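You operate a simulated robot arm through the tools that you are given. There is no shell and no other tool.

You are at the controls of a simulated two-armed robot. One attempt, no reset.

TASK
Cap the open vial, put it in the rack on the shaker, clamp the rack and shake once on HIGH.
Fine: cap it first; free well; a whole run, till it shows DONE and the samples are even; then dial to 0; the rack stays clamped.

The check looks at the end state, three seconds after you hand in, the way a careful person would. Anything else that was tipped, shoved, dropped, spilled or broken makes it a failure. Lids that push on must go on centred and level and be pressed home; caps that screw on are set level and turned clockwise until they are tight.

THE ROBOT
Two 7-joint arms with fingered hands on one trunk that stands fixed in place. Base frame: the origin is at the foot of the trunk, x ahead of it, y to its left, z up. Lengths are in m, angles in degrees, forces in N, time in s.
The left shoulder is at [0.07, 0.172, 1.352], the right one opposite. Each reaches about 1.156 m from its shoulder. Payload 5 kg a hand.
Tool frame (each hand has its own): the origin (TCP) lies between the finger pads and is the grasp point; the fingertips stand 0.043 m ahead of it; z points along the fingers, y is the line along which they close. The gripper opens to 0.144 m; its body begins 0.05 m behind the TCP. The gripper is a hand of 5 fingers: y runs from the thumb to the fingers, the wrist lies at [-0.021, -0.124, -0.221] in the tool frame, and closing takes about 1.5 s.
Orientation is that of the tool frame in the base frame, as [roll, pitch, yaw] about the fixed x, y, z axes, in that order (R = Rz(yaw) Ry(pitch) Rx(roll)). With the fingers straight down and the wrist toward the robot, the tool's x, y and z point along [0, 1, 0], [1, 0, 0] and [0, 0, -1] of the base frame.

THE INTERFACE
- The arms move only by the tool play_rows. It takes "left_motion", "right_motion" or both (then of equal length, played together; a hand with none holds still); each is one flat list of numbers, 6 for each row, row after row: the shift along the tool's x, y, z in mm, then the turn, a rotation vector about the tool's x, y, z in degrees. In form: [x, y, z, ax, ay, az, x, y, z, ax, ay, az, ...]. A call has 1 to 20 rows; each row shifts and turns the commanded pose from where the row before left it, along the tool's axes as they then stand. "left_fingers" and "right_fingers" are, for a hand that has rows, the opening, from 0 (shut) to 1 (fully open), set as the call begins (left out, the last holds). Rows are played at 5 a second. More than 0.05 m and 8.6 degrees between two rows, or a gripper value outside its range, and nothing of the call is played. A pose out of reach is approached as far as the arm can. The call stops where the force on the tool passes 90 N (or 10 N more than at its start, if that is more) or the arm is blocked; 0.2 s more then pass. The fingers move at their own pace (about 0.045 m/s each) and stop on an object; they squeeze with about 22 N. The grip force told is the motor's: it shows also when the fingers shut on nothing. Time passes only in rows, and 0.2 s behind the last, so rows that do not move let the fingers close. It gives the time, the measured TCP pose, the force on the tool (base axes), the opening and the grip force at its end, in the units of the frame above (readings bear some noise), with the torque about the TCP (base axes, N m) and any sound that the robot's microphone picked up.
- Cameras (640 x 400 px; columns grow to the right, rows downward): "scene" is now at [0.1375, -0.025, 1.5922]; the picture's right is [-0.31, -0.95, 0.00], its down [-0.50, 0.16, -0.85] and it looks along [0.81, -0.26, -0.52] (base axes); focal length 334 px, centre (320, 200). "left" rides on the left gripper at [-0.086, -0.109, -0.168] in its tool frame; the picture's right is [-0.80, -0.28, 0.53], its down [0.54, -0.73, 0.42] and it looks along [0.27, 0.63, 0.73] (tool axes); focal length 275 px, centre (320, 200). "right" rides on the right gripper at [0.086, -0.109, -0.168] in its tool frame; the picture's right is [-0.80, 0.28, -0.53], its down [-0.54, -0.73, 0.42] and it looks along [-0.27, 0.63, 0.73] (tool axes); focal length 275 px, centre (320, 200). There is no depth. A picture from a camera that has moved, and an enlarged one, comes with that camera's place and axes in the base frame and with its lens.
- camera(camera): a new picture of that camera. It takes no simulated time.
- move_column(by): slides the trunk up (or, below 0, down) by that many m; the arms and the scene camera ride with it, the base frame stays. It gives what a move gives, with no picture.
- set_fingers(index, middle, ring, little, thumb_bend, thumb_turn, hand): sets how far each is bent, from 0 (flat) to 1 (curled in); at 0.3 the hand is open as for a grip, at 0.7 the pads meet at the TCP. One left out holds its place. A second passes; each finger stops where it meets its share of the squeeze, and holds until it gets a number again. A gripper value or a shape takes the hand back. It gives what a move gives, with no picture; readings hold the bend of each and the force on index, middle, ring, little, thumb and palm. thumb_turn goes from beside the hand (0) to across from the fingers (1), as for a grip.
- preshape(shape, hand): the hand has 5 fingers and takes this shape, open, in about a second: jaw (thumb against the fingers, like two jaws); tri (thumb and two fingers); tip (a fingertip pinch); poke (one finger out to press); point (the index stretched); flat (the hand flat); cup (the hand cupped); fist (a fist). The gripper value then closes the fingers along that shape, each until it touches; the sizes above hold for jaw. It gives what a move gives, with no picture.
- turn_head(pan, tilt): turns the head with the scene camera to pan (to the left, within 86 degrees either way) and tilt (down, from -29 to 69), counted from straight ahead of the robot. It gives what a move gives.
- close_up(camera, box): a new picture of the part [left, top, right, bottom] of that camera's present view, enlarged. It takes no simulated time.
- hand_in(): hands the job in; it is judged then, once.

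Nothing tells you positions but the pictures and the camera data. Unless the task says otherwise, let go and move clear before handing in.

The tools are called after ">>>" as a command line: name --argument value ..., lists and objects as JSON in quotes. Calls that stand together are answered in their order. play_rows: Moves the arms, as the interface text tells. Its arguments: {"type":"object","properties":{"left_motion":{"type":"array","items":{"type":"number"}},"left_fingers":{"type":"number"},"right_motion":{"type":"array","items":{"type":"number"}},"right_fingers":{"type":"number"}},"required":[]} The other tools are called the same way: move_column (by) moves the trunk up or down; preshape (shape, hand) gives the hand a shape; set_fingers (index, middle, ring, little, thumb_bend, thumb_turn, hand) moves the fingers one by one; turn_head (pan, tilt) turns the head that bears the scene camera; camera (camera) takes a picture; close_up (camera, box) takes an enlarged picture of a part of a camera's view; hand_in () hands the job in.

At the start:

```text
t: 0.0
left_position: [0.7649, 0.1005, 1.1998]
left_tcp_rot: [-180.0, 0.0, 90.1]
left_wrist_force: [0.7, -0.5, 0.2]
left_ft_torque: [-0.02, -0.02, 0.02]
left_gripper_width: 0.1437
left_finger_force: 0.1
left_shape: jaw
left_bend: [0.3, 0.3, 0.3, 0.3, 0.3, 0.98]
left_finger forces: [0.1, 0.1, 0.0, 0.0, 0.0, 0.0]
right_position: [0.7136, -0.4301, 1.2501]
right_tcp_rot: [-180.0, 0.0, 89.9]
right_wrist_force: [0.4, -0.2, 0.1]
right_ft_torque: [-0.01, -0.02, 0.01]
right_gripper_width: 0.1434
right_finger_force: 0.1
right_shape: jaw
right_bend: [0.3, 0.3, 0.3, 0.3, 0.3, 0.98]
right_finger forces: [0.0, 0.0, 0.0, 0.0, 0.0, 0.0]
trunk travel left (down, up): [-0.45, 0.49]
head pan, tilt (commanded): [-17.9, 31.4]
```

scene: 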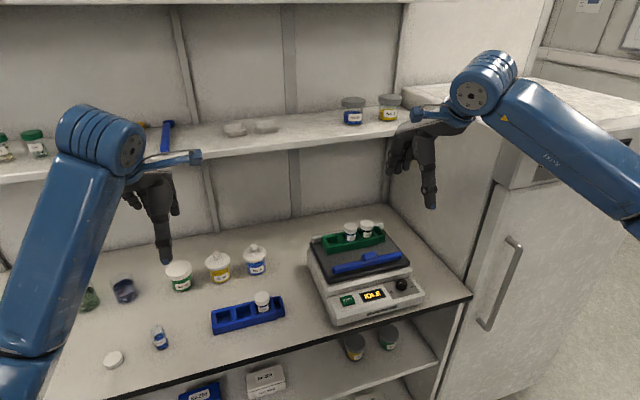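
right: 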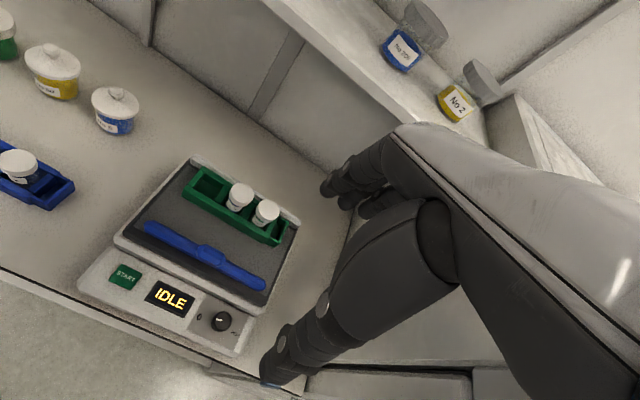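
left: 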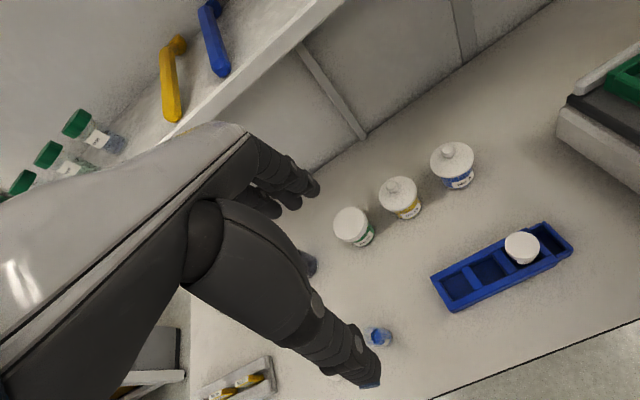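

I see a bench with a shaker on the right (green rack with two capped vials, a blue clamp bar lying in front), a blue rack, an open vial, and a loose white cap on the left. I'll look closer before moving.

>>> close_up --camera "scene" --box '[290, 200, 450, 300]'

>>> close_up --camera "scene" --box '[70, 280, 230, 380]'

>>> close_up --camera "scene" --box '[200, 240, 360, 340]'

>>> close_up --camera "right" --box '[80, 140, 320, 340]'

```text
4.00 times, centred on (370, 250) of scene
camera zoom: at [0.1375, -0.025, 1.5922], right [-0.31, -0.95, 0.0], down [-0.5, 0.16, -0.85], along [0.81, -0.26, -0.52], focal length 1337 px, centre (120, 0)
```

zoom: 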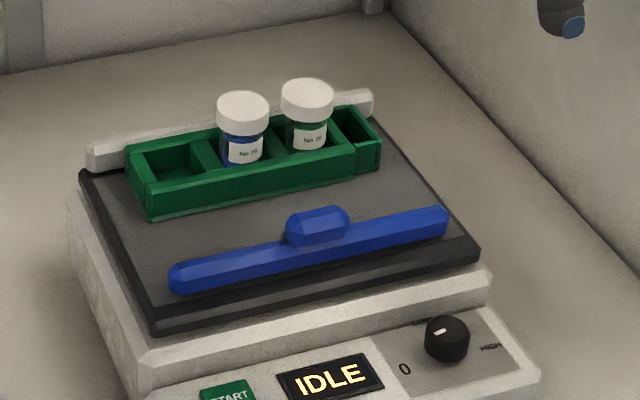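

```text
4.00 times, centred on (150, 330) of scene
camera zoom: at [0.1375, -0.025, 1.5922], right [-0.31, -0.95, 0.0], down [-0.5, 0.16, -0.85], along [0.81, -0.26, -0.52], focal length 1337 px, centre (1000, -320)
```

zoom: 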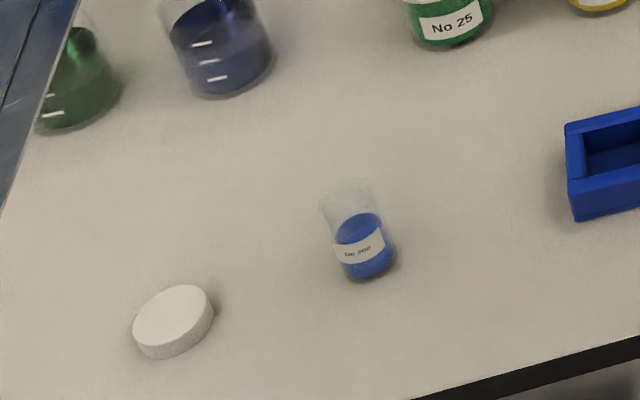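

```text
4.00 times, centred on (280, 290) of scene
camera zoom: at [0.1375, -0.025, 1.5922], right [-0.31, -0.95, 0.0], down [-0.5, 0.16, -0.85], along [0.81, -0.26, -0.52], focal length 1337 px, centre (480, -160)
```

zoom: 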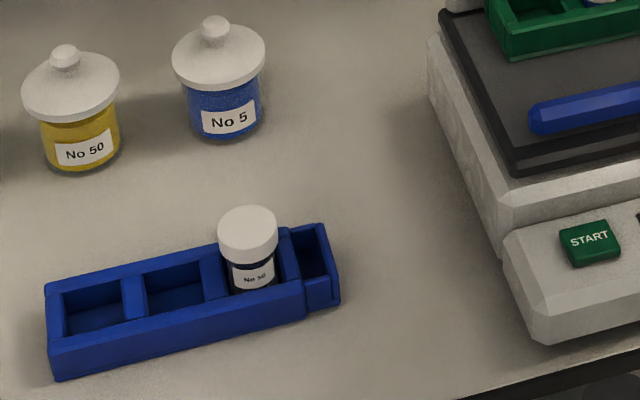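

```text
2.00 times, centred on (200, 240) of right
camera zoom: at [0.6045, -0.3438, 1.4164], right [0.28, -0.8, 0.53], down [-0.73, -0.54, -0.42], along [0.63, -0.27, -0.73], focal length 551 px, centre (560, 120)
```

zoom: 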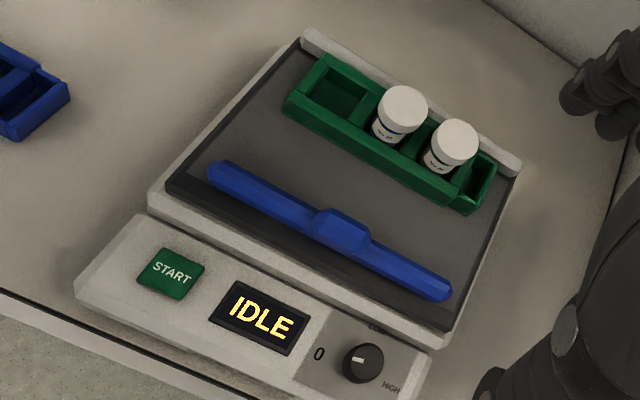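

The layout is clear in outline. I want finer views of the vial's neck, the loose cap and the shaker controls to work out positions.

>>> close_up --camera "left" --box '[280, 260, 440, 360]'

>>> close_up --camera "scene" --box '[140, 315, 188, 345]'

>>> close_up --camera "right" --box '[70, 240, 250, 352]'

>>> close_up --camera "right" --box '[160, 150, 320, 250]'

```text
4.00 times, centred on (360, 310) of left
camera zoom: at [0.6567, 0.0152, 1.3685], right [-0.28, -0.8, -0.53], down [-0.73, 0.54, -0.42], along [0.63, 0.27, -0.73], focal length 1101 px, centre (160, -240)
```

zoom: 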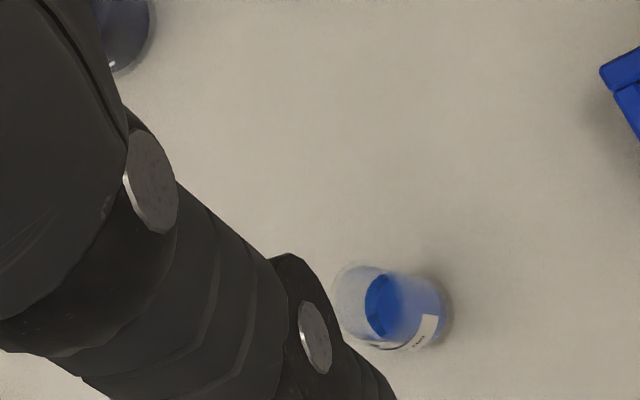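

```text
13.33 times, centred on (164, 330) of scene
camera zoom: at [0.1375, -0.025, 1.5922], right [-0.31, -0.95, 0.0], down [-0.5, 0.16, -0.85], along [0.81, -0.26, -0.52], focal length 4458 px, centre (2400, -1533)
```

zoom: 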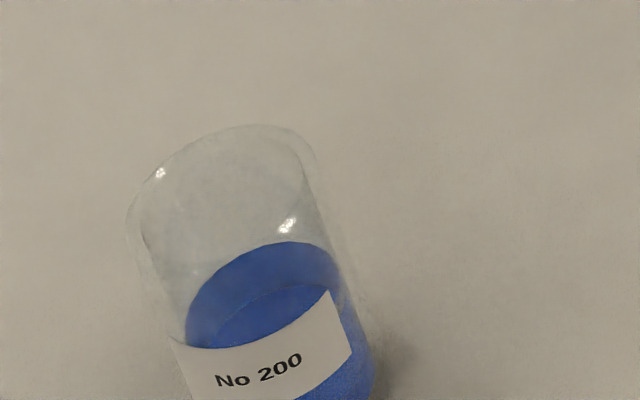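

```text
3.56 times, centred on (160, 296) of right
camera zoom: at [0.6045, -0.3438, 1.4164], right [0.28, -0.8, 0.53], down [-0.73, -0.54, -0.42], along [0.63, -0.27, -0.73], focal length 979 px, centre (889, -141)
```

zoom: 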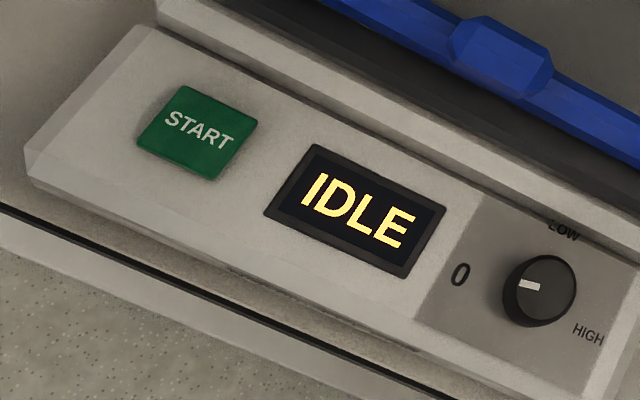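

```text
4.00 times, centred on (240, 200) of right
camera zoom: at [0.6045, -0.3438, 1.4164], right [0.28, -0.8, 0.53], down [-0.73, -0.54, -0.42], along [0.63, -0.27, -0.73], focal length 1101 px, centre (640, 200)
```

zoom: 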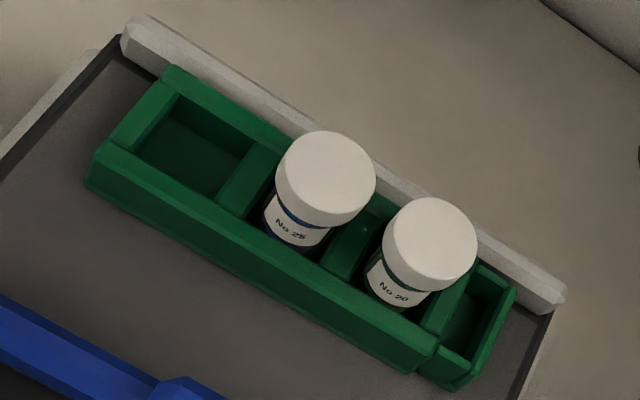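

The vial neck looks plain, and the dial reads 0 at left, LOW at top and HIGH at right. I'll turn the head toward the left-hand work area and try the hand shapes to learn their geometry.

>>> turn_head --pan 12 --tilt 42

>>> preshape --shape "tip" --hand "left"

>>> camera --camera "scene"

>>> camera --camera "left"

```text
t: 0.9
left_position: [0.7649, 0.1, 1.2004]
left_tcp_rot: [180.0, 0.0, 90.1]
left_wrist_force: [0.3, -0.3, 0.6]
left_ft_torque: [0.01, -0.02, -0.01]
left_gripper_width: 0.1434
left_finger_force: 0.1
left_shape: jaw
left_bend: [0.3, 0.3, 0.3, 0.3, 0.3, 0.98]
left_finger forces: [0.0, 0.1, 0.1, 0.0, 0.0, 0.0]
right_position: [0.7142, -0.4298, 1.2496]
right_tcp_rot: [-180.0, 0.1, 90.0]
right_wrist_force: [0.4, 0.5, -0.3]
right_ft_torque: [0.0, -0.01, 0.0]
right_gripper_width: 0.144
right_finger_force: 0.1
right_shape: jaw
right_bend: [0.3, 0.3, 0.3, 0.3, 0.3, 0.98]
right_finger forces: [0.0, 0.0, 0.0, 0.0, 0.0, 0.0]
trunk travel left (down, up): [-0.45, 0.49]
head pan, tilt (commanded): [12.0, 42.0]
```

```text
t: 1.9
left_position: [0.7654, 0.1005, 1.2006]
left_tcp_rot: [-179.9, 0.0, 90.1]
left_wrist_force: [0.5, 0.1, 0.2]
left_ft_torque: [0.02, 0.03, 0.02]
left_gripper_width: 0.1436
left_finger_force: 0.1
left_shape: tip
left_bend: [0.3, 0.98, 0.99, 0.99, 0.3, 0.98]
left_finger forces: [0.0, 0.0, 0.1, 0.1, 0.1, 0.1]
right_position: [0.7132, -0.4291, 1.248]
right_tcp_rot: [180.0, -0.1, 90.0]
right_wrist_force: [-0.3, 0.2, -0.5]
right_ft_torque: [0.0, -0.01, -0.03]
right_gripper_width: 0.1438
right_finger_force: 0.1
right_shape: jaw
right_bend: [0.3, 0.3, 0.3, 0.3, 0.3, 0.98]
right_finger forces: [0.0, 0.0, 0.0, 0.0, 0.1, 0.0]
trunk travel left (down, up): [-0.45, 0.49]
head pan, tilt (commanded): [12.0, 42.0]
```

```text
taken
camera scene: at [0.1338, 0.0201, 1.5761], right [0.21, -0.98, 0.0], down [-0.65, -0.14, -0.74], along [0.73, 0.15, -0.67], focal length 334 px, centre (320, 200)
```

scene: 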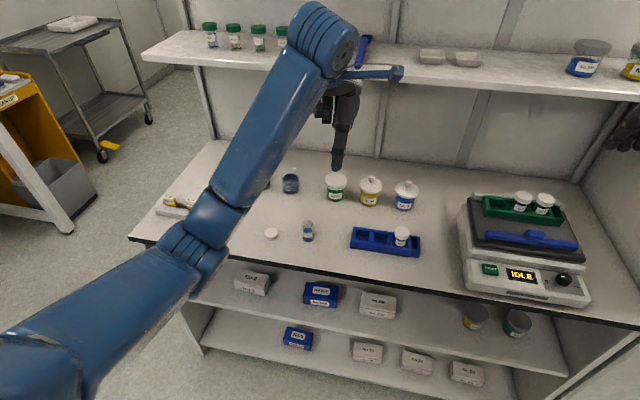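

```text
taken
camera left: at [0.6568, 0.0153, 1.3685], right [-0.28, -0.8, -0.53], down [-0.73, 0.54, -0.42], along [0.63, 0.27, -0.73], focal length 275 px, centre (320, 200)
```

left: 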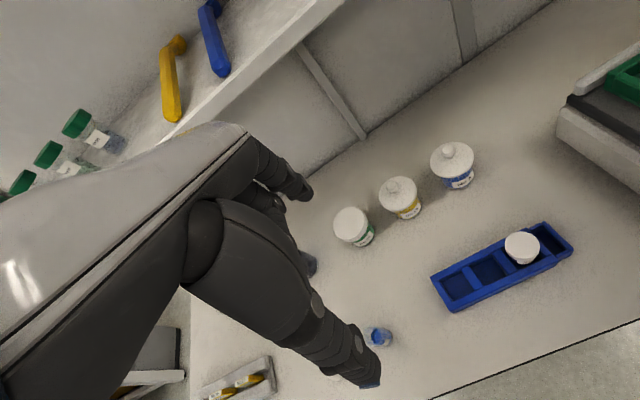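

The new head view shows the cap, the vial and the rack together. I'll zoom in for pixel-accurate positions and on the hand to see how the fingers sit.

>>> close_up --camera "scene" --box '[250, 205, 346, 265]'

>>> close_up --camera "scene" --box '[290, 80, 418, 160]'

>>> close_up --camera "scene" --box '[440, 180, 600, 280]'

>>> close_up --camera "left" --box '[250, 150, 410, 250]'

```text
6.67 times, centred on (298, 235) of scene
camera zoom: at [0.1338, 0.0201, 1.5761], right [0.21, -0.98, 0.0], down [-0.65, -0.14, -0.74], along [0.73, 0.15, -0.67], focal length 2229 px, centre (467, -33)
```

zoom: 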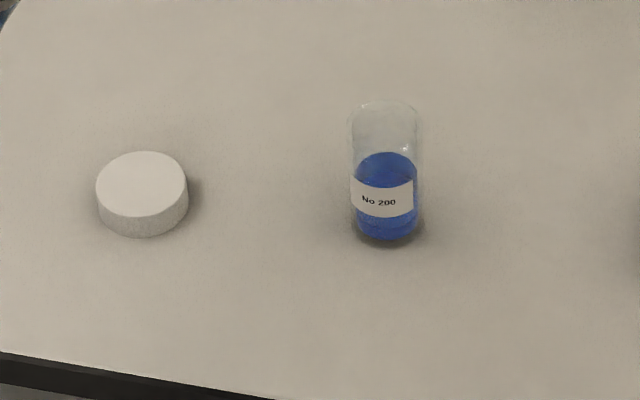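

```text
5.00 times, centred on (354, 120) of scene
camera zoom: at [0.1338, 0.0201, 1.5761], right [0.21, -0.98, 0.0], down [-0.65, -0.14, -0.74], along [0.73, 0.15, -0.67], focal length 1672 px, centre (150, 600)
```

zoom: 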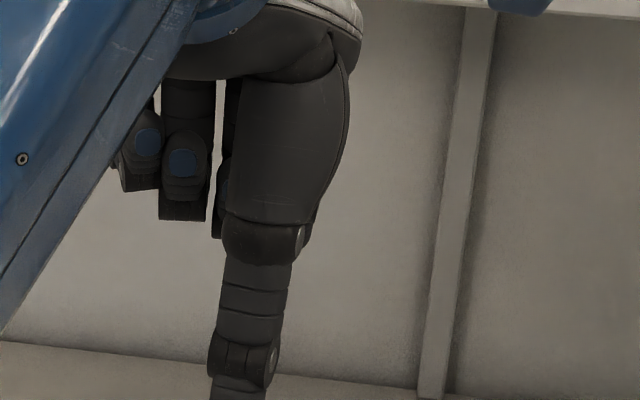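

```text
4.00 times, centred on (520, 230) of scene
camera zoom: at [0.1338, 0.0201, 1.5761], right [0.21, -0.98, 0.0], down [-0.65, -0.14, -0.74], along [0.73, 0.15, -0.67], focal length 1337 px, centre (-480, 80)
```

zoom: 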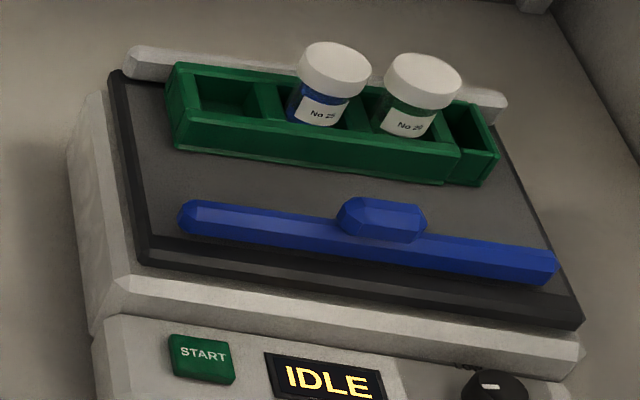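

```text
4.00 times, centred on (330, 200) of left
camera zoom: at [0.6568, 0.0153, 1.3685], right [-0.28, -0.8, -0.53], down [-0.73, 0.54, -0.42], along [0.63, 0.27, -0.73], focal length 1101 px, centre (280, 200)
```

zoom: 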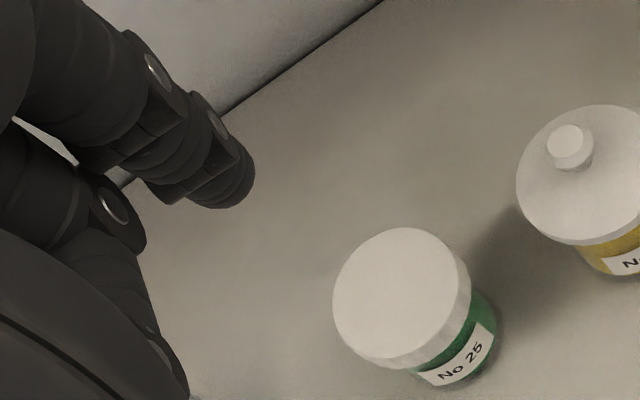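

By triangulation the vial is near (0.753, 0.186) with the bench at z ≈ 0.857 and its rim near 0.91, and the cap is near (0.732, 0.288), about 38 mm wide and 16 mm tall. I'll try the three-finger shape closed to about cap width in free air to see where the pads end up.

>>> preshape --shape "tri" --hand "left"

>>> play_rows --left_motion '[0, 0, 0, 0, 0, 0, 0, 0, 0, 0, 0, 0, 0, 0, 0, 0, 0, 0, 0, 0, 0, 0, 0, 0, 0, 0, 0, 0, 0, 0, 0, 0, 0, 0, 0, 0, 0, 0, 0, 0, 0, 0, 0, 0, 0, 0, 0, 0]' --left_fingers 0.27

>>> camera --camera "left"

>>> close_up --camera "scene" --box '[290, 80, 418, 160]'

```text
t: 2.8
left_position: [0.7652, 0.1005, 1.2006]
left_tcp_rot: [180.0, 0.0, 90.0]
left_wrist_force: [-0.4, 0.1, 0.7]
left_ft_torque: [-0.03, 0.0, -0.02]
left_gripper_width: 0.1437
left_finger_force: 0.0
left_shape: tri
left_bend: [0.3, 0.3, 0.99, 0.99, 0.3, 0.98]
left_finger forces: [0.1, 0.1, 0.0, 0.0, 0.0, 0.0]
right_position: [0.7131, -0.4301, 1.2493]
right_tcp_rot: [-180.0, 0.0, 89.9]
right_wrist_force: [-0.1, 0.0, -0.1]
right_ft_torque: [0.0, -0.03, 0.02]
right_gripper_width: 0.1437
right_finger_force: 0.1
right_shape: jaw
right_bend: [0.3, 0.3, 0.3, 0.3, 0.3, 0.98]
right_finger forces: [0.1, 0.0, 0.1, 0.0, 0.0, 0.1]
trunk travel left (down, up): [-0.45, 0.49]
head pan, tilt (commanded): [12.0, 42.0]
```

```text
t: 4.5
left_position: [0.7654, 0.1001, 1.2003]
left_tcp_rot: [179.9, -0.1, 90.1]
left_wrist_force: [0.4, 0.6, -0.9]
left_ft_torque: [-0.03, -0.01, 0.02]
left_gripper_width: 0.0392
left_finger_force: 0.1
left_shape: tri
left_bend: [0.74, 0.55, 0.99, 0.99, 0.74, 1.0]
left_finger forces: [0.0, 0.0, 0.0, 0.0, 0.1, 0.0]
right_position: [0.7137, -0.4304, 1.2498]
right_tcp_rot: [-179.9, -0.1, 90.0]
right_wrist_force: [0.7, 0.7, 0.3]
right_ft_torque: [-0.01, 0.04, 0.01]
right_gripper_width: 0.1436
right_finger_force: 0.1
right_shape: jaw
right_bend: [0.3, 0.3, 0.3, 0.3, 0.3, 0.98]
right_finger forces: [0.2, 0.0, 0.1, 0.0, 0.0, 0.0]
trunk travel left (down, up): [-0.45, 0.49]
head pan, tilt (commanded): [12.0, 42.0]
```

```text
taken
camera left: at [0.6567, 0.0153, 1.3685], right [-0.28, -0.8, -0.53], down [-0.73, 0.54, -0.42], along [0.63, 0.27, -0.73], focal length 275 px, centre (320, 200)
```

left: 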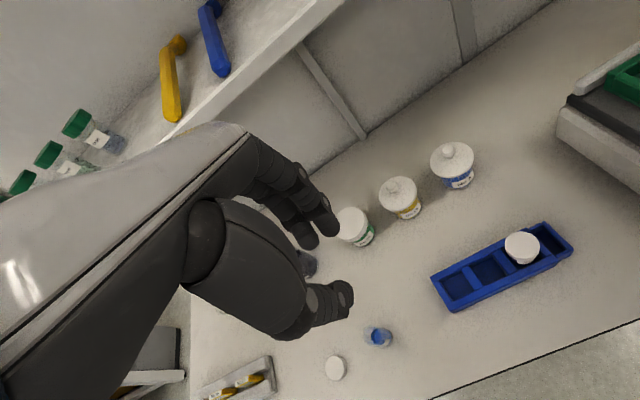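

```text
5.00 times, centred on (354, 120) of scene
camera zoom: at [0.1337, 0.0201, 1.5761], right [0.21, -0.98, 0.0], down [-0.65, -0.14, -0.74], along [0.73, 0.15, -0.67], focal length 1672 px, centre (150, 600)
```

zoom: 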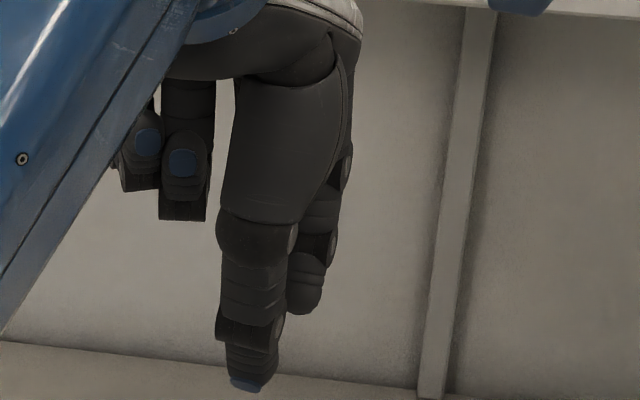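

>>> close_up --camera "left" --box '[230, 150, 390, 250]'

>>> close_up --camera "left" --box '[260, 210, 420, 310]'

>>> close_up --camera "left" --box '[300, 300, 428, 380]'

```text
4.00 times, centred on (310, 200) of left
camera zoom: at [0.6567, 0.0153, 1.3685], right [-0.28, -0.8, -0.53], down [-0.73, 0.54, -0.42], along [0.63, 0.27, -0.73], focal length 1101 px, centre (360, 200)
```

zoom: 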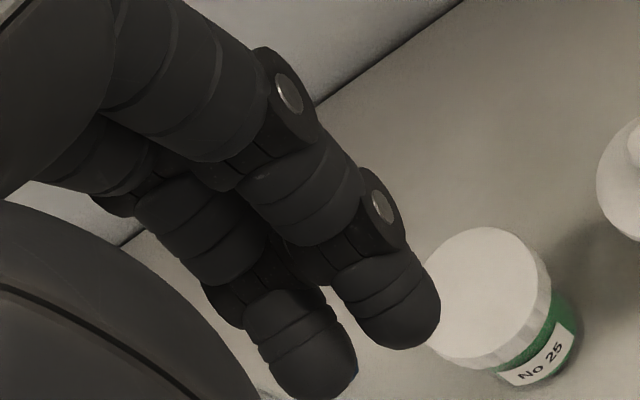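

```text
4.00 times, centred on (340, 260) of left
camera zoom: at [0.6567, 0.0153, 1.3685], right [-0.28, -0.8, -0.53], down [-0.73, 0.54, -0.42], along [0.63, 0.27, -0.73], focal length 1101 px, centre (240, -40)
```

zoom: 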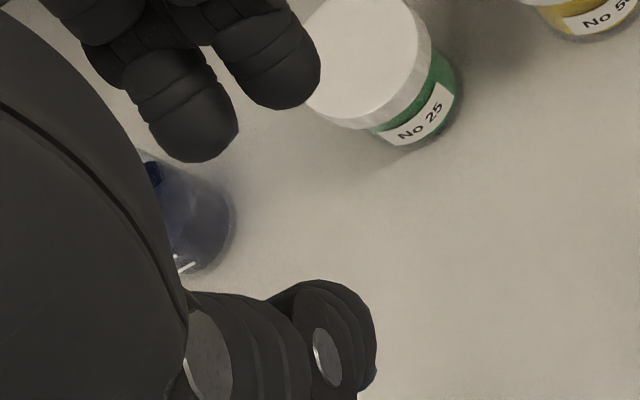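

```text
5.00 times, centred on (364, 340) of left
camera zoom: at [0.6567, 0.0153, 1.3685], right [-0.28, -0.8, -0.53], down [-0.73, 0.54, -0.42], along [0.63, 0.27, -0.73], focal length 1376 px, centre (100, -500)
```

zoom: 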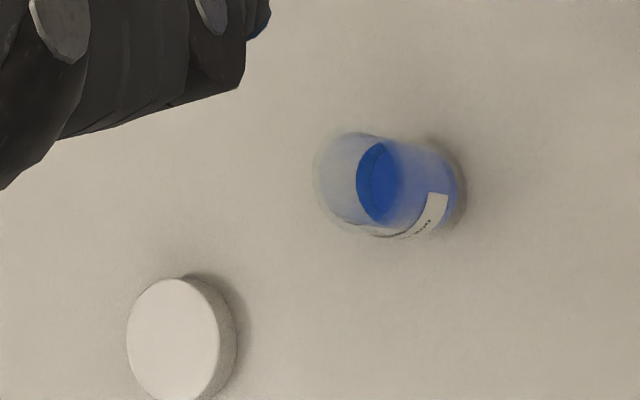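

The tri shape gives a three-point grip with tips about 43 mm ahead of the TCP. Next I'll bring the left hand above the cap at about (0.734, 0.289), slightly open, well above the bench.

>>> play_rows --left_motion '[27, -4.4, 20, 0, 0, 0, 27, -4.4, 20, 0, 0, 0, 27, -4.4, 20, 0, 0, 0, 27, -4.4, 20, 0, 0, 0, 27, -4.4, 30, 0, 0, 0, 27, -4.5, 30, 0, 0, 0, 27, -4.5, 30, 0, 0, 0, 0, 0, 30, 0, 0, 0, 0, 0, 0, 0, 0, 0]' --left_fingers 0.45

>>> turn_head --pan 22 --tilt 45

>>> camera --camera "scene"

>>> camera --camera "left"

```text
t: 6.5
left_position: [0.7347, 0.2895, 1.0026]
left_tcp_rot: [180.0, 0.0, 90.1]
left_wrist_force: [-0.5, 0.5, 0.3]
left_ft_torque: [-0.02, 0.01, -0.04]
left_gripper_width: 0.0644
left_finger_force: 0.1
left_shape: tri
left_bend: [0.74, 0.47, 0.99, 0.99, 0.72, 1.0]
left_finger forces: [0.0, 0.0, 0.1, 0.0, 0.0, 0.0]
right_position: [0.7118, -0.4294, 1.2502]
right_tcp_rot: [180.0, 0.0, 89.9]
right_wrist_force: [0.1, -0.1, -0.2]
right_ft_torque: [-0.03, -0.02, 0.0]
right_gripper_width: 0.1434
right_finger_force: 0.0
right_shape: jaw
right_bend: [0.3, 0.3, 0.3, 0.3, 0.3, 0.98]
right_finger forces: [0.0, 0.1, 0.1, 0.0, 0.0, 0.0]
trunk travel left (down, up): [-0.45, 0.49]
head pan, tilt (commanded): [12.0, 42.0]
```

```text
t: 7.3
left_position: [0.7346, 0.2895, 1.0011]
left_tcp_rot: [179.9, -0.1, 90.1]
left_wrist_force: [0.4, 0.0, 0.2]
left_ft_torque: [-0.01, 0.01, -0.02]
left_gripper_width: 0.0646
left_finger_force: 0.0
left_shape: tri
left_bend: [0.74, 0.47, 0.99, 0.99, 0.72, 1.0]
left_finger forces: [0.0, 0.0, 0.1, 0.0, 0.1, 0.0]
right_position: [0.7131, -0.4297, 1.2504]
right_tcp_rot: [-180.0, 0.0, 90.0]
right_wrist_force: [-0.2, -1.1, -0.5]
right_ft_torque: [0.0, 0.01, 0.0]
right_gripper_width: 0.1436
right_finger_force: 0.1
right_shape: jaw
right_bend: [0.3, 0.3, 0.3, 0.3, 0.3, 0.98]
right_finger forces: [0.1, 0.0, 0.0, 0.0, 0.0, 0.0]
trunk travel left (down, up): [-0.45, 0.49]
head pan, tilt (commanded): [22.0, 45.0]
```

```text
taken
camera scene: at [0.1272, 0.0334, 1.5719], right [0.37, -0.93, 0.0], down [-0.66, -0.26, -0.71], along [0.66, 0.26, -0.71], focal length 334 px, centre (320, 200)
```

scene: 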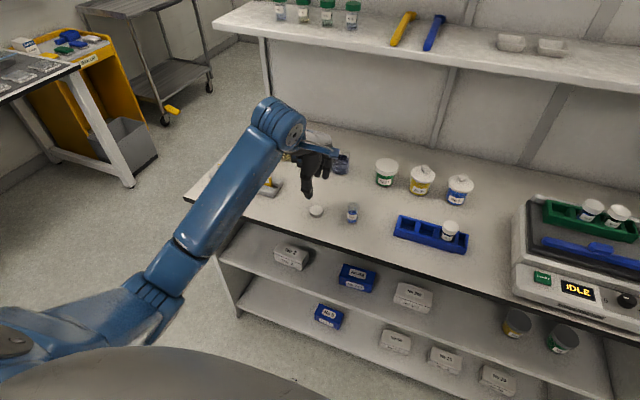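

```text
taken
camera left: at [0.6258, 0.2046, 1.1695], right [-0.28, -0.8, -0.53], down [-0.73, 0.54, -0.42], along [0.63, 0.27, -0.73], focal length 275 px, centre (320, 200)
```

left: 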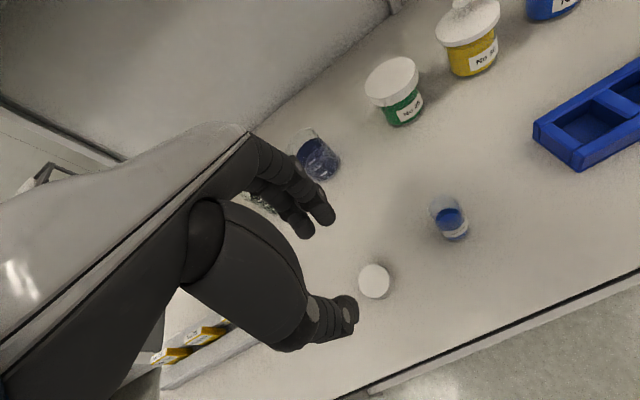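

The hand is above the cap; the wrist camera puts the cap at about (0.737, 0.289), close to under the TCP. I'll shift 2 mm forward and descend to just above the cap top, then check.

>>> play_rows --left_motion '[0, 2, 25, 0, 0, 0, 0, 0, 25, 0, 0, 0, 0, 0, 15, 0, 0, 0, 0, 0, 0, 0, 0, 0]'

>>> camera --camera "left"

>>> close_up --camera "scene" --box '[280, 160, 376, 220]'

```text
t: 8.3
left_position: [0.734, 0.2881, 0.9358]
left_tcp_rot: [180.0, 0.0, 90.0]
left_wrist_force: [-0.3, 0.2, -0.8]
left_ft_torque: [0.0, 0.0, -0.03]
left_gripper_width: 0.0644
left_finger_force: 0.1
left_shape: tri
left_bend: [0.74, 0.47, 0.99, 0.99, 0.72, 1.0]
left_finger forces: [0.1, 0.0, 0.0, 0.1, 0.1, 0.0]
right_position: [0.7127, -0.4304, 1.2482]
right_tcp_rot: [-179.9, 0.0, 90.0]
right_wrist_force: [0.2, 0.0, -0.4]
right_ft_torque: [-0.02, 0.03, -0.01]
right_gripper_width: 0.1436
right_finger_force: 0.0
right_shape: jaw
right_bend: [0.3, 0.3, 0.3, 0.3, 0.3, 0.98]
right_finger forces: [0.0, 0.0, 0.1, 0.0, 0.1, 0.1]
trunk travel left (down, up): [-0.45, 0.49]
head pan, tilt (commanded): [22.0, 45.0]
```

```text
taken
camera left: at [0.6269, 0.2043, 1.1035], right [-0.28, -0.8, -0.53], down [-0.73, 0.54, -0.42], along [0.63, 0.27, -0.73], focal length 275 px, centre (320, 200)
```

left: 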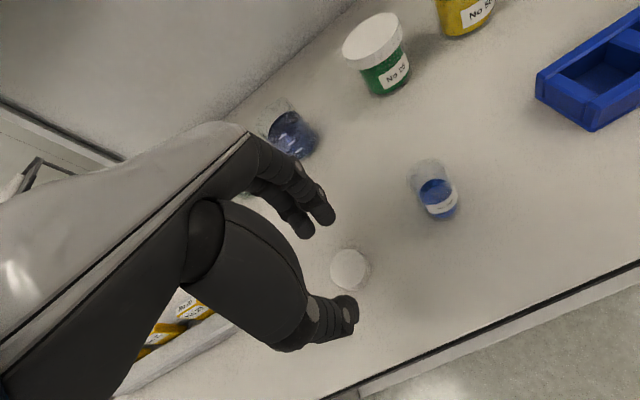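

```text
6.67 times, centred on (328, 190) of scene
camera zoom: at [0.1273, 0.0332, 1.5718], right [0.38, -0.93, 0.0], down [-0.66, -0.27, -0.71], along [0.66, 0.27, -0.71], focal length 2229 px, centre (267, 267)
```

zoom: 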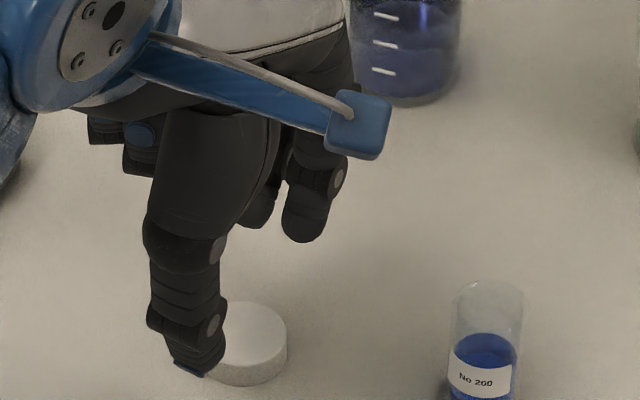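

TCP and cap line up well. I'll lower 27 mm so that the tips sit around the cap's sides, then view before closing.

>>> play_rows --left_motion '[0, -1, 10, 0, 0, 0, 0, 0, 10, 0, 0, 0, 0, 0, 7, 0, 0, 0, 0, 0, 0, 0, 0, 0]'

>>> camera --camera "left"

>>> close_up --camera "scene" --box '[280, 170, 360, 220]'

```text
t: 9.3
left_position: [0.735, 0.2894, 0.9093]
left_tcp_rot: [-180.0, 0.0, 90.0]
left_wrist_force: [-0.5, -0.8, 0.1]
left_ft_torque: [-0.02, 0.0, 0.0]
left_gripper_width: 0.0643
left_finger_force: 0.0
left_shape: tri
left_bend: [0.74, 0.47, 0.99, 0.99, 0.72, 1.0]
left_finger forces: [0.0, 0.0, 0.0, 0.0, 0.0, 0.0]
right_position: [0.7125, -0.4304, 1.2501]
right_tcp_rot: [180.0, 0.0, 90.1]
right_wrist_force: [-0.9, 0.5, -0.3]
right_ft_torque: [0.01, 0.0, 0.03]
right_gripper_width: 0.1437
right_finger_force: 0.1
right_shape: jaw
right_bend: [0.3, 0.3, 0.3, 0.3, 0.3, 0.98]
right_finger forces: [0.0, 0.0, 0.0, 0.0, 0.0, 0.0]
trunk travel left (down, up): [-0.45, 0.49]
head pan, tilt (commanded): [22.0, 45.0]
```

```text
taken
camera left: at [0.6263, 0.2038, 1.0765], right [-0.28, -0.8, -0.53], down [-0.73, 0.54, -0.42], along [0.63, 0.27, -0.73], focal length 275 px, centre (320, 200)
```

left: 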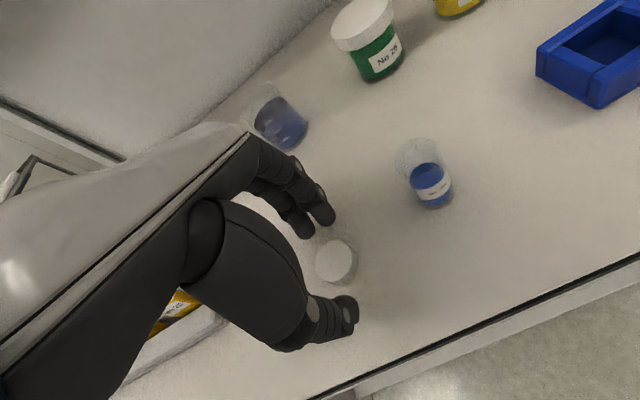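

```text
8.00 times, centred on (320, 195) of scene
camera zoom: at [0.1272, 0.0332, 1.5718], right [0.38, -0.93, 0.0], down [-0.66, -0.27, -0.71], along [0.66, 0.27, -0.71], focal length 2675 px, centre (320, 240)
```

zoom: 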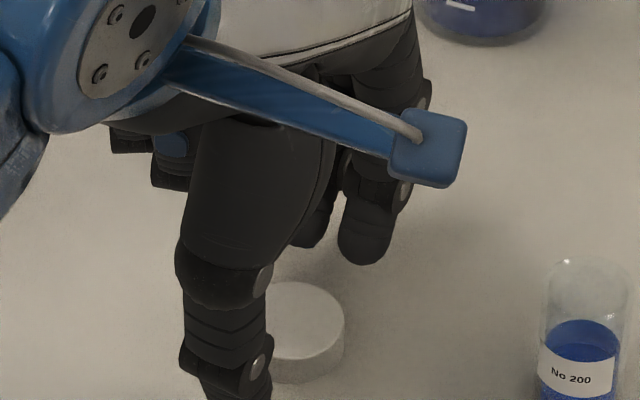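

>>> close_up --camera "left" --box '[270, 180, 398, 340]'

>>> close_up --camera "scene" --box '[290, 180, 354, 240]'

```text
2.50 times, centred on (334, 260) of left
camera zoom: at [0.6263, 0.2038, 1.0765], right [-0.28, -0.8, -0.53], down [-0.73, 0.54, -0.42], along [0.63, 0.27, -0.73], focal length 688 px, centre (285, 50)
```

zoom: 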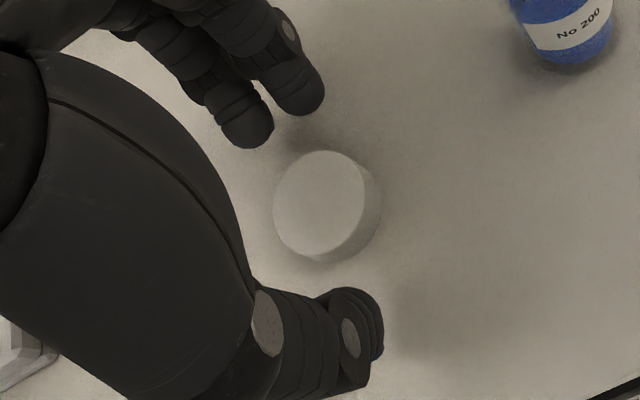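

```text
6.67 times, centred on (322, 210) of scene
camera zoom: at [0.1272, 0.0332, 1.5718], right [0.38, -0.93, 0.0], down [-0.66, -0.27, -0.71], along [0.66, 0.27, -0.71], focal length 2229 px, centre (307, 133)
```

zoom: 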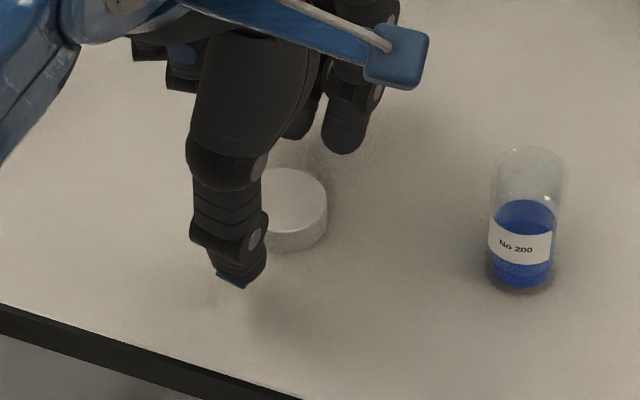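

>>> play_rows --left_motion '[0, 0, 0, 0, 0, 0, 0, 0, 0, 0, 0, 0, 0, 0, 0, 0, 0, 0, 0, 0, 0, 0, 0, 0]' --left_fingers 0.34

>>> close_up --camera "left" --box '[270, 180, 398, 340]'

>>> close_up --camera "scene" --box '[290, 180, 354, 240]'

```text
t: 10.3
left_position: [0.7348, 0.2893, 0.9095]
left_tcp_rot: [-180.0, 0.1, 90.2]
left_wrist_force: [-0.7, 0.1, 0.4]
left_ft_torque: [-0.01, -0.01, -0.02]
left_gripper_width: 0.0493
left_finger_force: 0.0
left_shape: tri
left_bend: [0.74, 0.52, 0.99, 0.99, 0.73, 1.0]
left_finger forces: [0.1, 0.0, 0.0, 0.0, 0.1, 0.0]
right_position: [0.7134, -0.4305, 1.2505]
right_tcp_rot: [-180.0, 0.0, 90.0]
right_wrist_force: [-0.2, 1.0, 0.6]
right_ft_torque: [-0.01, 0.04, -0.02]
right_gripper_width: 0.1438
right_finger_force: 0.1
right_shape: jaw
right_bend: [0.3, 0.3, 0.3, 0.3, 0.3, 0.98]
right_finger forces: [0.0, 0.0, 0.0, 0.0, 0.1, 0.0]
trunk travel left (down, up): [-0.45, 0.49]
head pan, tilt (commanded): [22.0, 45.0]
```

```text
2.50 times, centred on (334, 260) of left
camera zoom: at [0.6263, 0.2039, 1.0766], right [-0.28, -0.8, -0.53], down [-0.73, 0.54, -0.42], along [0.63, 0.27, -0.73], focal length 688 px, centre (285, 50)
```

zoom: 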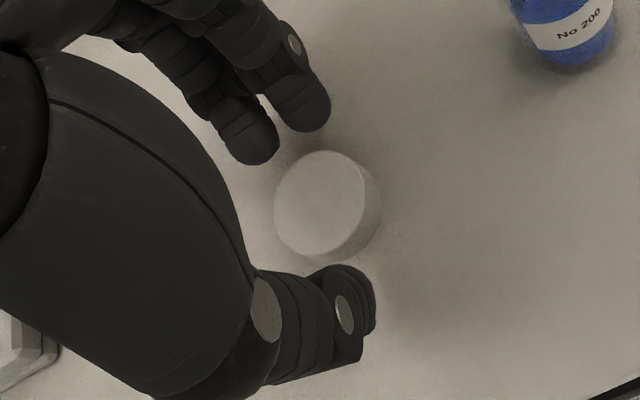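

```text
6.67 times, centred on (322, 210) of scene
camera zoom: at [0.1273, 0.0332, 1.5718], right [0.38, -0.93, 0.0], down [-0.66, -0.27, -0.71], along [0.66, 0.27, -0.71], focal length 2229 px, centre (307, 133)
```

zoom: 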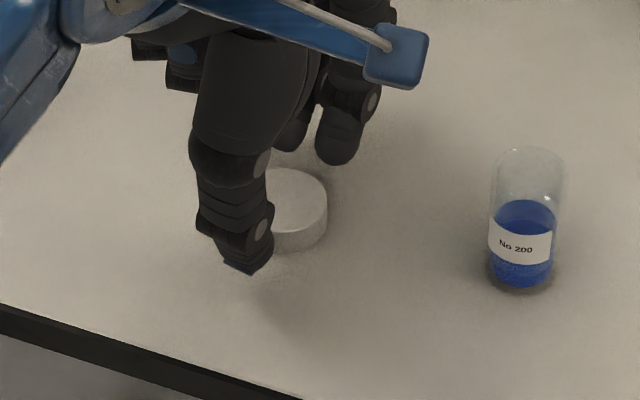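

>>> play_rows --left_motion '[-1, 0, 2, 0, 0, 0, -1, 0, 2, 0, 0, 0, 0, 0, 1, 0, 0, 0, 0, 0, 0, 0, 0, 0]'

>>> close_up --camera "left" --box '[270, 180, 398, 340]'

>>> close_up --camera "scene" --box '[306, 192, 338, 222]'

```text
t: 11.3
left_position: [0.735, 0.2874, 0.9038]
left_tcp_rot: [-180.0, 0.0, 90.0]
left_wrist_force: [0.7, 0.2, -0.3]
left_ft_torque: [-0.01, 0.01, 0.0]
left_gripper_width: 0.0496
left_finger_force: 0.1
left_shape: tri
left_bend: [0.74, 0.52, 0.99, 0.99, 0.73, 1.0]
left_finger forces: [0.0, 0.0, 0.0, 0.0, 0.0, 0.1]
right_position: [0.7135, -0.4302, 1.2497]
right_tcp_rot: [180.0, -0.1, 90.1]
right_wrist_force: [0.4, -0.2, 0.5]
right_ft_torque: [-0.04, 0.01, -0.02]
right_gripper_width: 0.1434
right_finger_force: 0.0
right_shape: jaw
right_bend: [0.3, 0.3, 0.3, 0.3, 0.3, 0.98]
right_finger forces: [0.0, 0.0, 0.0, 0.1, 0.0, 0.1]
trunk travel left (down, up): [-0.45, 0.49]
head pan, tilt (commanded): [22.0, 45.0]
```

```text
2.50 times, centred on (334, 260) of left
camera zoom: at [0.6263, 0.2023, 1.0716], right [-0.28, -0.8, -0.53], down [-0.73, 0.54, -0.42], along [0.63, 0.27, -0.73], focal length 688 px, centre (285, 50)
```

zoom: 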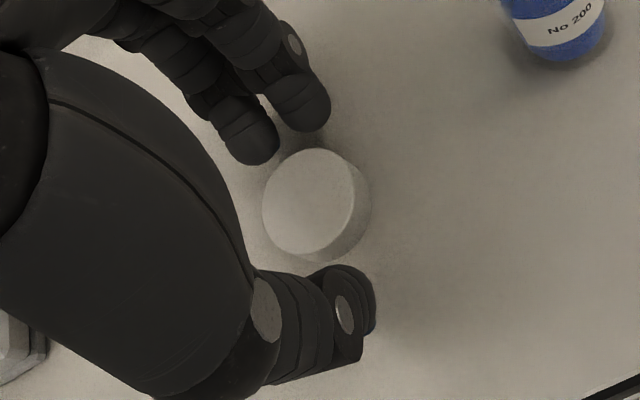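

```text
13.33 times, centred on (322, 207) of scene
camera zoom: at [0.1273, 0.0332, 1.5718], right [0.38, -0.93, 0.0], down [-0.66, -0.27, -0.71], along [0.66, 0.27, -0.71], focal length 4458 px, centre (293, 107)
```

zoom: 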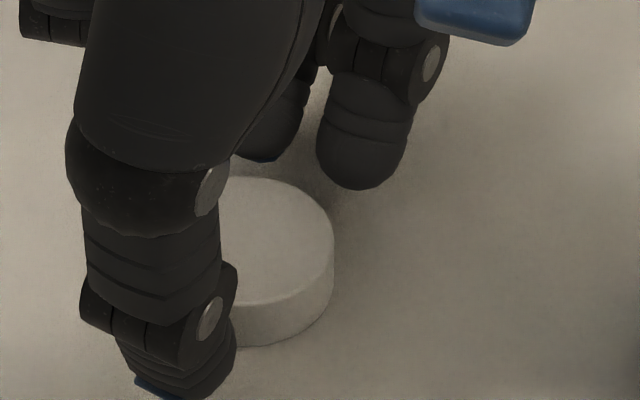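

The tips now straddle the cap close to the bench without touching anything. I'll close on it.

>>> play_rows --left_motion '[0, 0, 0, 0, 0, 0, 0, 0, 0, 0, 0, 0, 0, 0, 0, 0, 0, 0, 0, 0, 0, 0, 0, 0, 0, 0, 0, 0, 0, 0, 0, 0, 0, 0, 0, 0]' --left_fingers 0.2

>>> close_up --camera "left" --box '[270, 180, 398, 340]'

>>> close_up --camera "scene" --box '[306, 192, 338, 222]'

```text
t: 12.7
left_position: [0.7351, 0.2876, 0.9031]
left_tcp_rot: [-180.0, 0.0, 90.1]
left_wrist_force: [0.1, 0.8, -1.0]
left_ft_torque: [0.0, -0.02, -0.01]
left_gripper_width: 0.029
left_finger_force: 0.1
left_shape: tri
left_bend: [0.73, 0.59, 0.99, 0.99, 0.74, 1.0]
left_finger forces: [0.1, 0.0, 0.0, 0.0, 0.0, 0.1]
right_position: [0.7132, -0.4297, 1.2503]
right_tcp_rot: [-180.0, 0.0, 90.0]
right_wrist_force: [-0.1, 0.1, 0.2]
right_ft_torque: [-0.03, 0.02, 0.02]
right_gripper_width: 0.1436
right_finger_force: 0.1
right_shape: jaw
right_bend: [0.3, 0.3, 0.3, 0.3, 0.3, 0.98]
right_finger forces: [0.1, 0.0, 0.0, 0.0, 0.1, 0.0]
trunk travel left (down, up): [-0.45, 0.49]
head pan, tilt (commanded): [22.0, 45.0]
```

```text
2.50 times, centred on (334, 260) of left
camera zoom: at [0.6263, 0.2023, 1.0717], right [-0.28, -0.8, -0.53], down [-0.73, 0.54, -0.42], along [0.63, 0.27, -0.73], focal length 688 px, centre (285, 50)
```

zoom: 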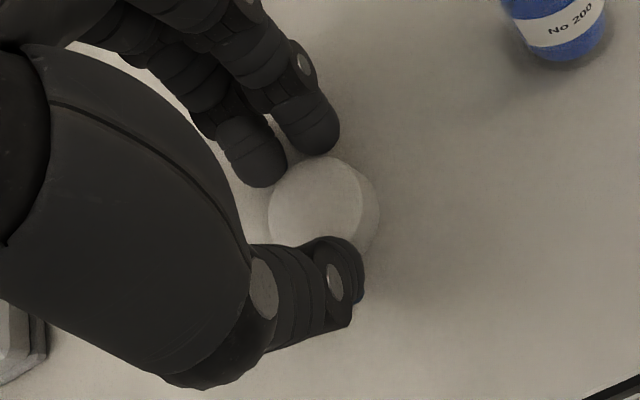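

```text
13.33 times, centred on (322, 207) of scene
camera zoom: at [0.1273, 0.0332, 1.5718], right [0.38, -0.93, 0.0], down [-0.66, -0.27, -0.71], along [0.66, 0.27, -0.71], focal length 4458 px, centre (293, 107)
```

zoom: 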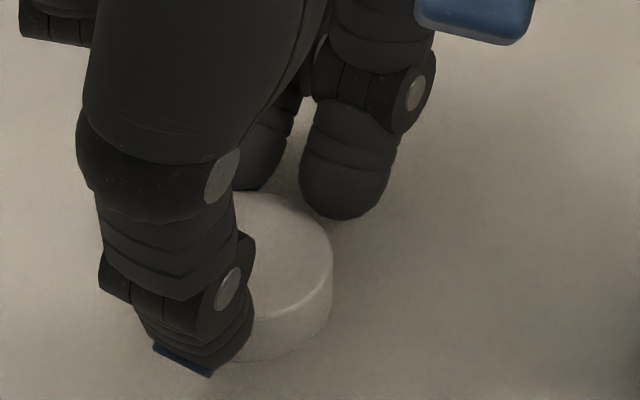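

The fingers are pushing the cap gently toward the thumb but aren't gripping yet. I'll close further.

>>> play_rows --left_motion '[0, 0, 0, 0, 0, 0, 0, 0, 0, 0, 0, 0, 0, 0, 0, 0, 0, 0, 0, 0, 0, 0, 0, 0, 0, 0, 0, 0, 0, 0, 0, 0, 0, 0, 0, 0]' --left_fingers 0.0

>>> close_up --camera "left" --box '[270, 180, 398, 340]'

>>> close_up --camera "scene" --box '[306, 192, 338, 222]'

```text
t: 14.1
left_position: [0.7356, 0.2858, 0.9049]
left_tcp_rot: [179.9, 0.0, 90.0]
left_wrist_force: [3.4, -0.2, 9.4]
left_ft_torque: [-0.09, -0.11, 0.03]
left_gripper_width: 0.0192
left_finger_force: 21.5
left_shape: tri
left_bend: [0.73, 0.61, 1.0, 1.0, 0.76, 1.0]
left_finger forces: [12.9, 11.5, 0.1, 0.0, 21.8, 0.0]
right_position: [0.7124, -0.4298, 1.2497]
right_tcp_rot: [179.9, 0.1, 90.0]
right_wrist_force: [0.1, 0.3, 0.1]
right_ft_torque: [0.01, -0.01, 0.0]
right_gripper_width: 0.1435
right_finger_force: 0.0
right_shape: jaw
right_bend: [0.3, 0.3, 0.3, 0.3, 0.3, 0.98]
right_finger forces: [0.1, 0.1, 0.0, 0.1, 0.1, 0.0]
trunk travel left (down, up): [-0.45, 0.49]
head pan, tilt (commanded): [22.0, 45.0]
```

```text
2.50 times, centred on (334, 260) of left
camera zoom: at [0.626, 0.202, 1.0725], right [-0.28, -0.8, -0.53], down [-0.73, 0.54, -0.42], along [0.63, 0.27, -0.73], focal length 688 px, centre (285, 50)
```

zoom: 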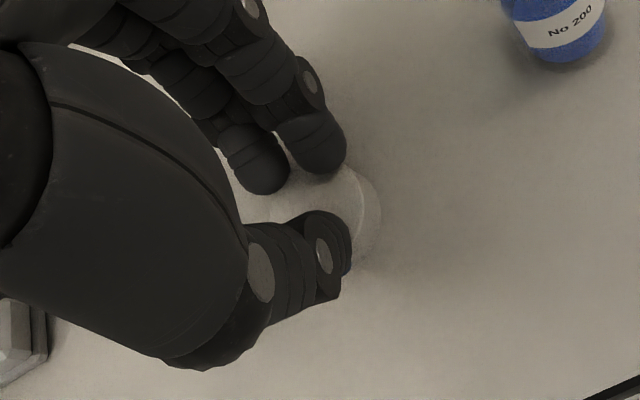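

```text
13.33 times, centred on (322, 207) of scene
camera zoom: at [0.1266, 0.0328, 1.572], right [0.37, -0.93, 0.0], down [-0.66, -0.26, -0.71], along [0.66, 0.27, -0.71], focal length 4458 px, centre (293, 107)
```

zoom: 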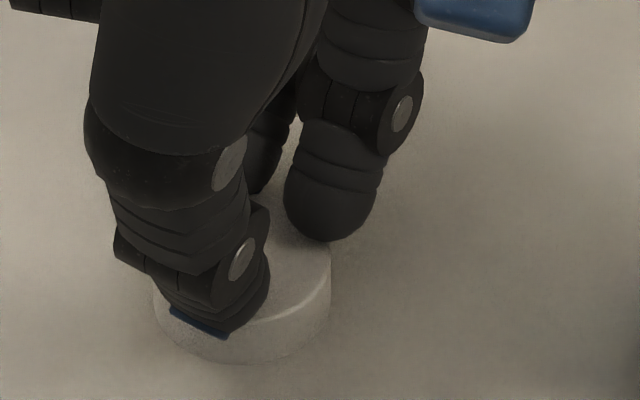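

The fingertips rode up onto the cap's top, so they were too high. I'll reopen, then go about 11 mm lower.

>>> play_rows --left_motion '[0, 0, -3, 0, 0, 0, 0, 0, 0, 0, 0, 0, 0, 0, 0, 0, 0, 0, 0, 0, 0, 0, 0, 0, 0, 0, 0, 0, 0, 0, 0, 0, 0, 0, 0, 0]' --left_fingers 0.4

>>> close_up --camera "left" --box '[270, 180, 398, 340]'

>>> close_up --camera "scene" --box '[300, 186, 344, 226]'

```text
t: 15.5
left_position: [0.7343, 0.2886, 0.9053]
left_tcp_rot: [180.0, 0.1, 90.1]
left_wrist_force: [-0.5, 0.2, -0.1]
left_ft_torque: [0.0, 0.0, -0.02]
left_gripper_width: 0.0569
left_finger_force: 0.0
left_shape: tri
left_bend: [0.74, 0.49, 0.99, 0.99, 0.73, 1.0]
left_finger forces: [0.1, 0.0, 0.0, 0.0, 0.0, 0.1]
right_position: [0.7132, -0.4305, 1.2492]
right_tcp_rot: [180.0, 0.0, 90.0]
right_wrist_force: [-0.3, 0.9, 0.8]
right_ft_torque: [-0.01, 0.0, -0.01]
right_gripper_width: 0.1434
right_finger_force: 0.1
right_shape: jaw
right_bend: [0.3, 0.3, 0.3, 0.3, 0.3, 0.98]
right_finger forces: [0.0, 0.1, 0.0, 0.0, 0.0, 0.1]
trunk travel left (down, up): [-0.45, 0.49]
head pan, tilt (commanded): [22.0, 45.0]
```

```text
2.50 times, centred on (334, 260) of left
camera zoom: at [0.6265, 0.2022, 1.0744], right [-0.28, -0.8, -0.53], down [-0.73, 0.54, -0.42], along [0.63, 0.27, -0.73], focal length 688 px, centre (285, 50)
```

zoom: 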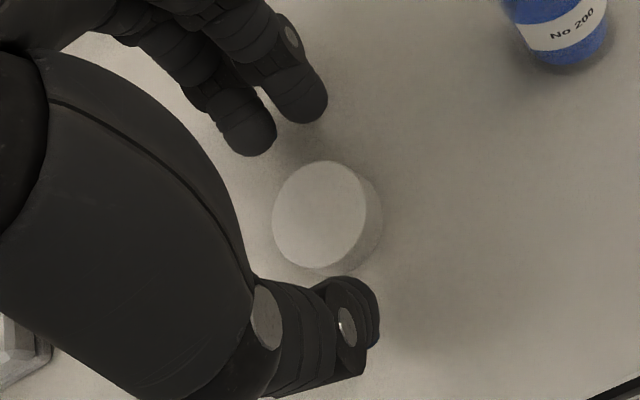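

```text
10.00 times, centred on (322, 206) of scene
camera zoom: at [0.1273, 0.0332, 1.5718], right [0.37, -0.93, 0.0], down [-0.66, -0.27, -0.71], along [0.66, 0.27, -0.71], focal length 3344 px, centre (300, 140)
```

zoom: 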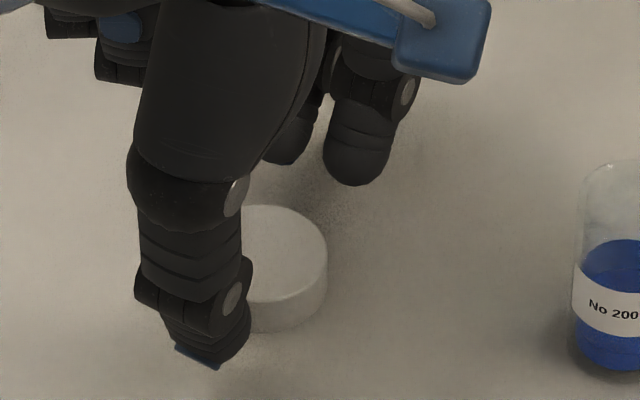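

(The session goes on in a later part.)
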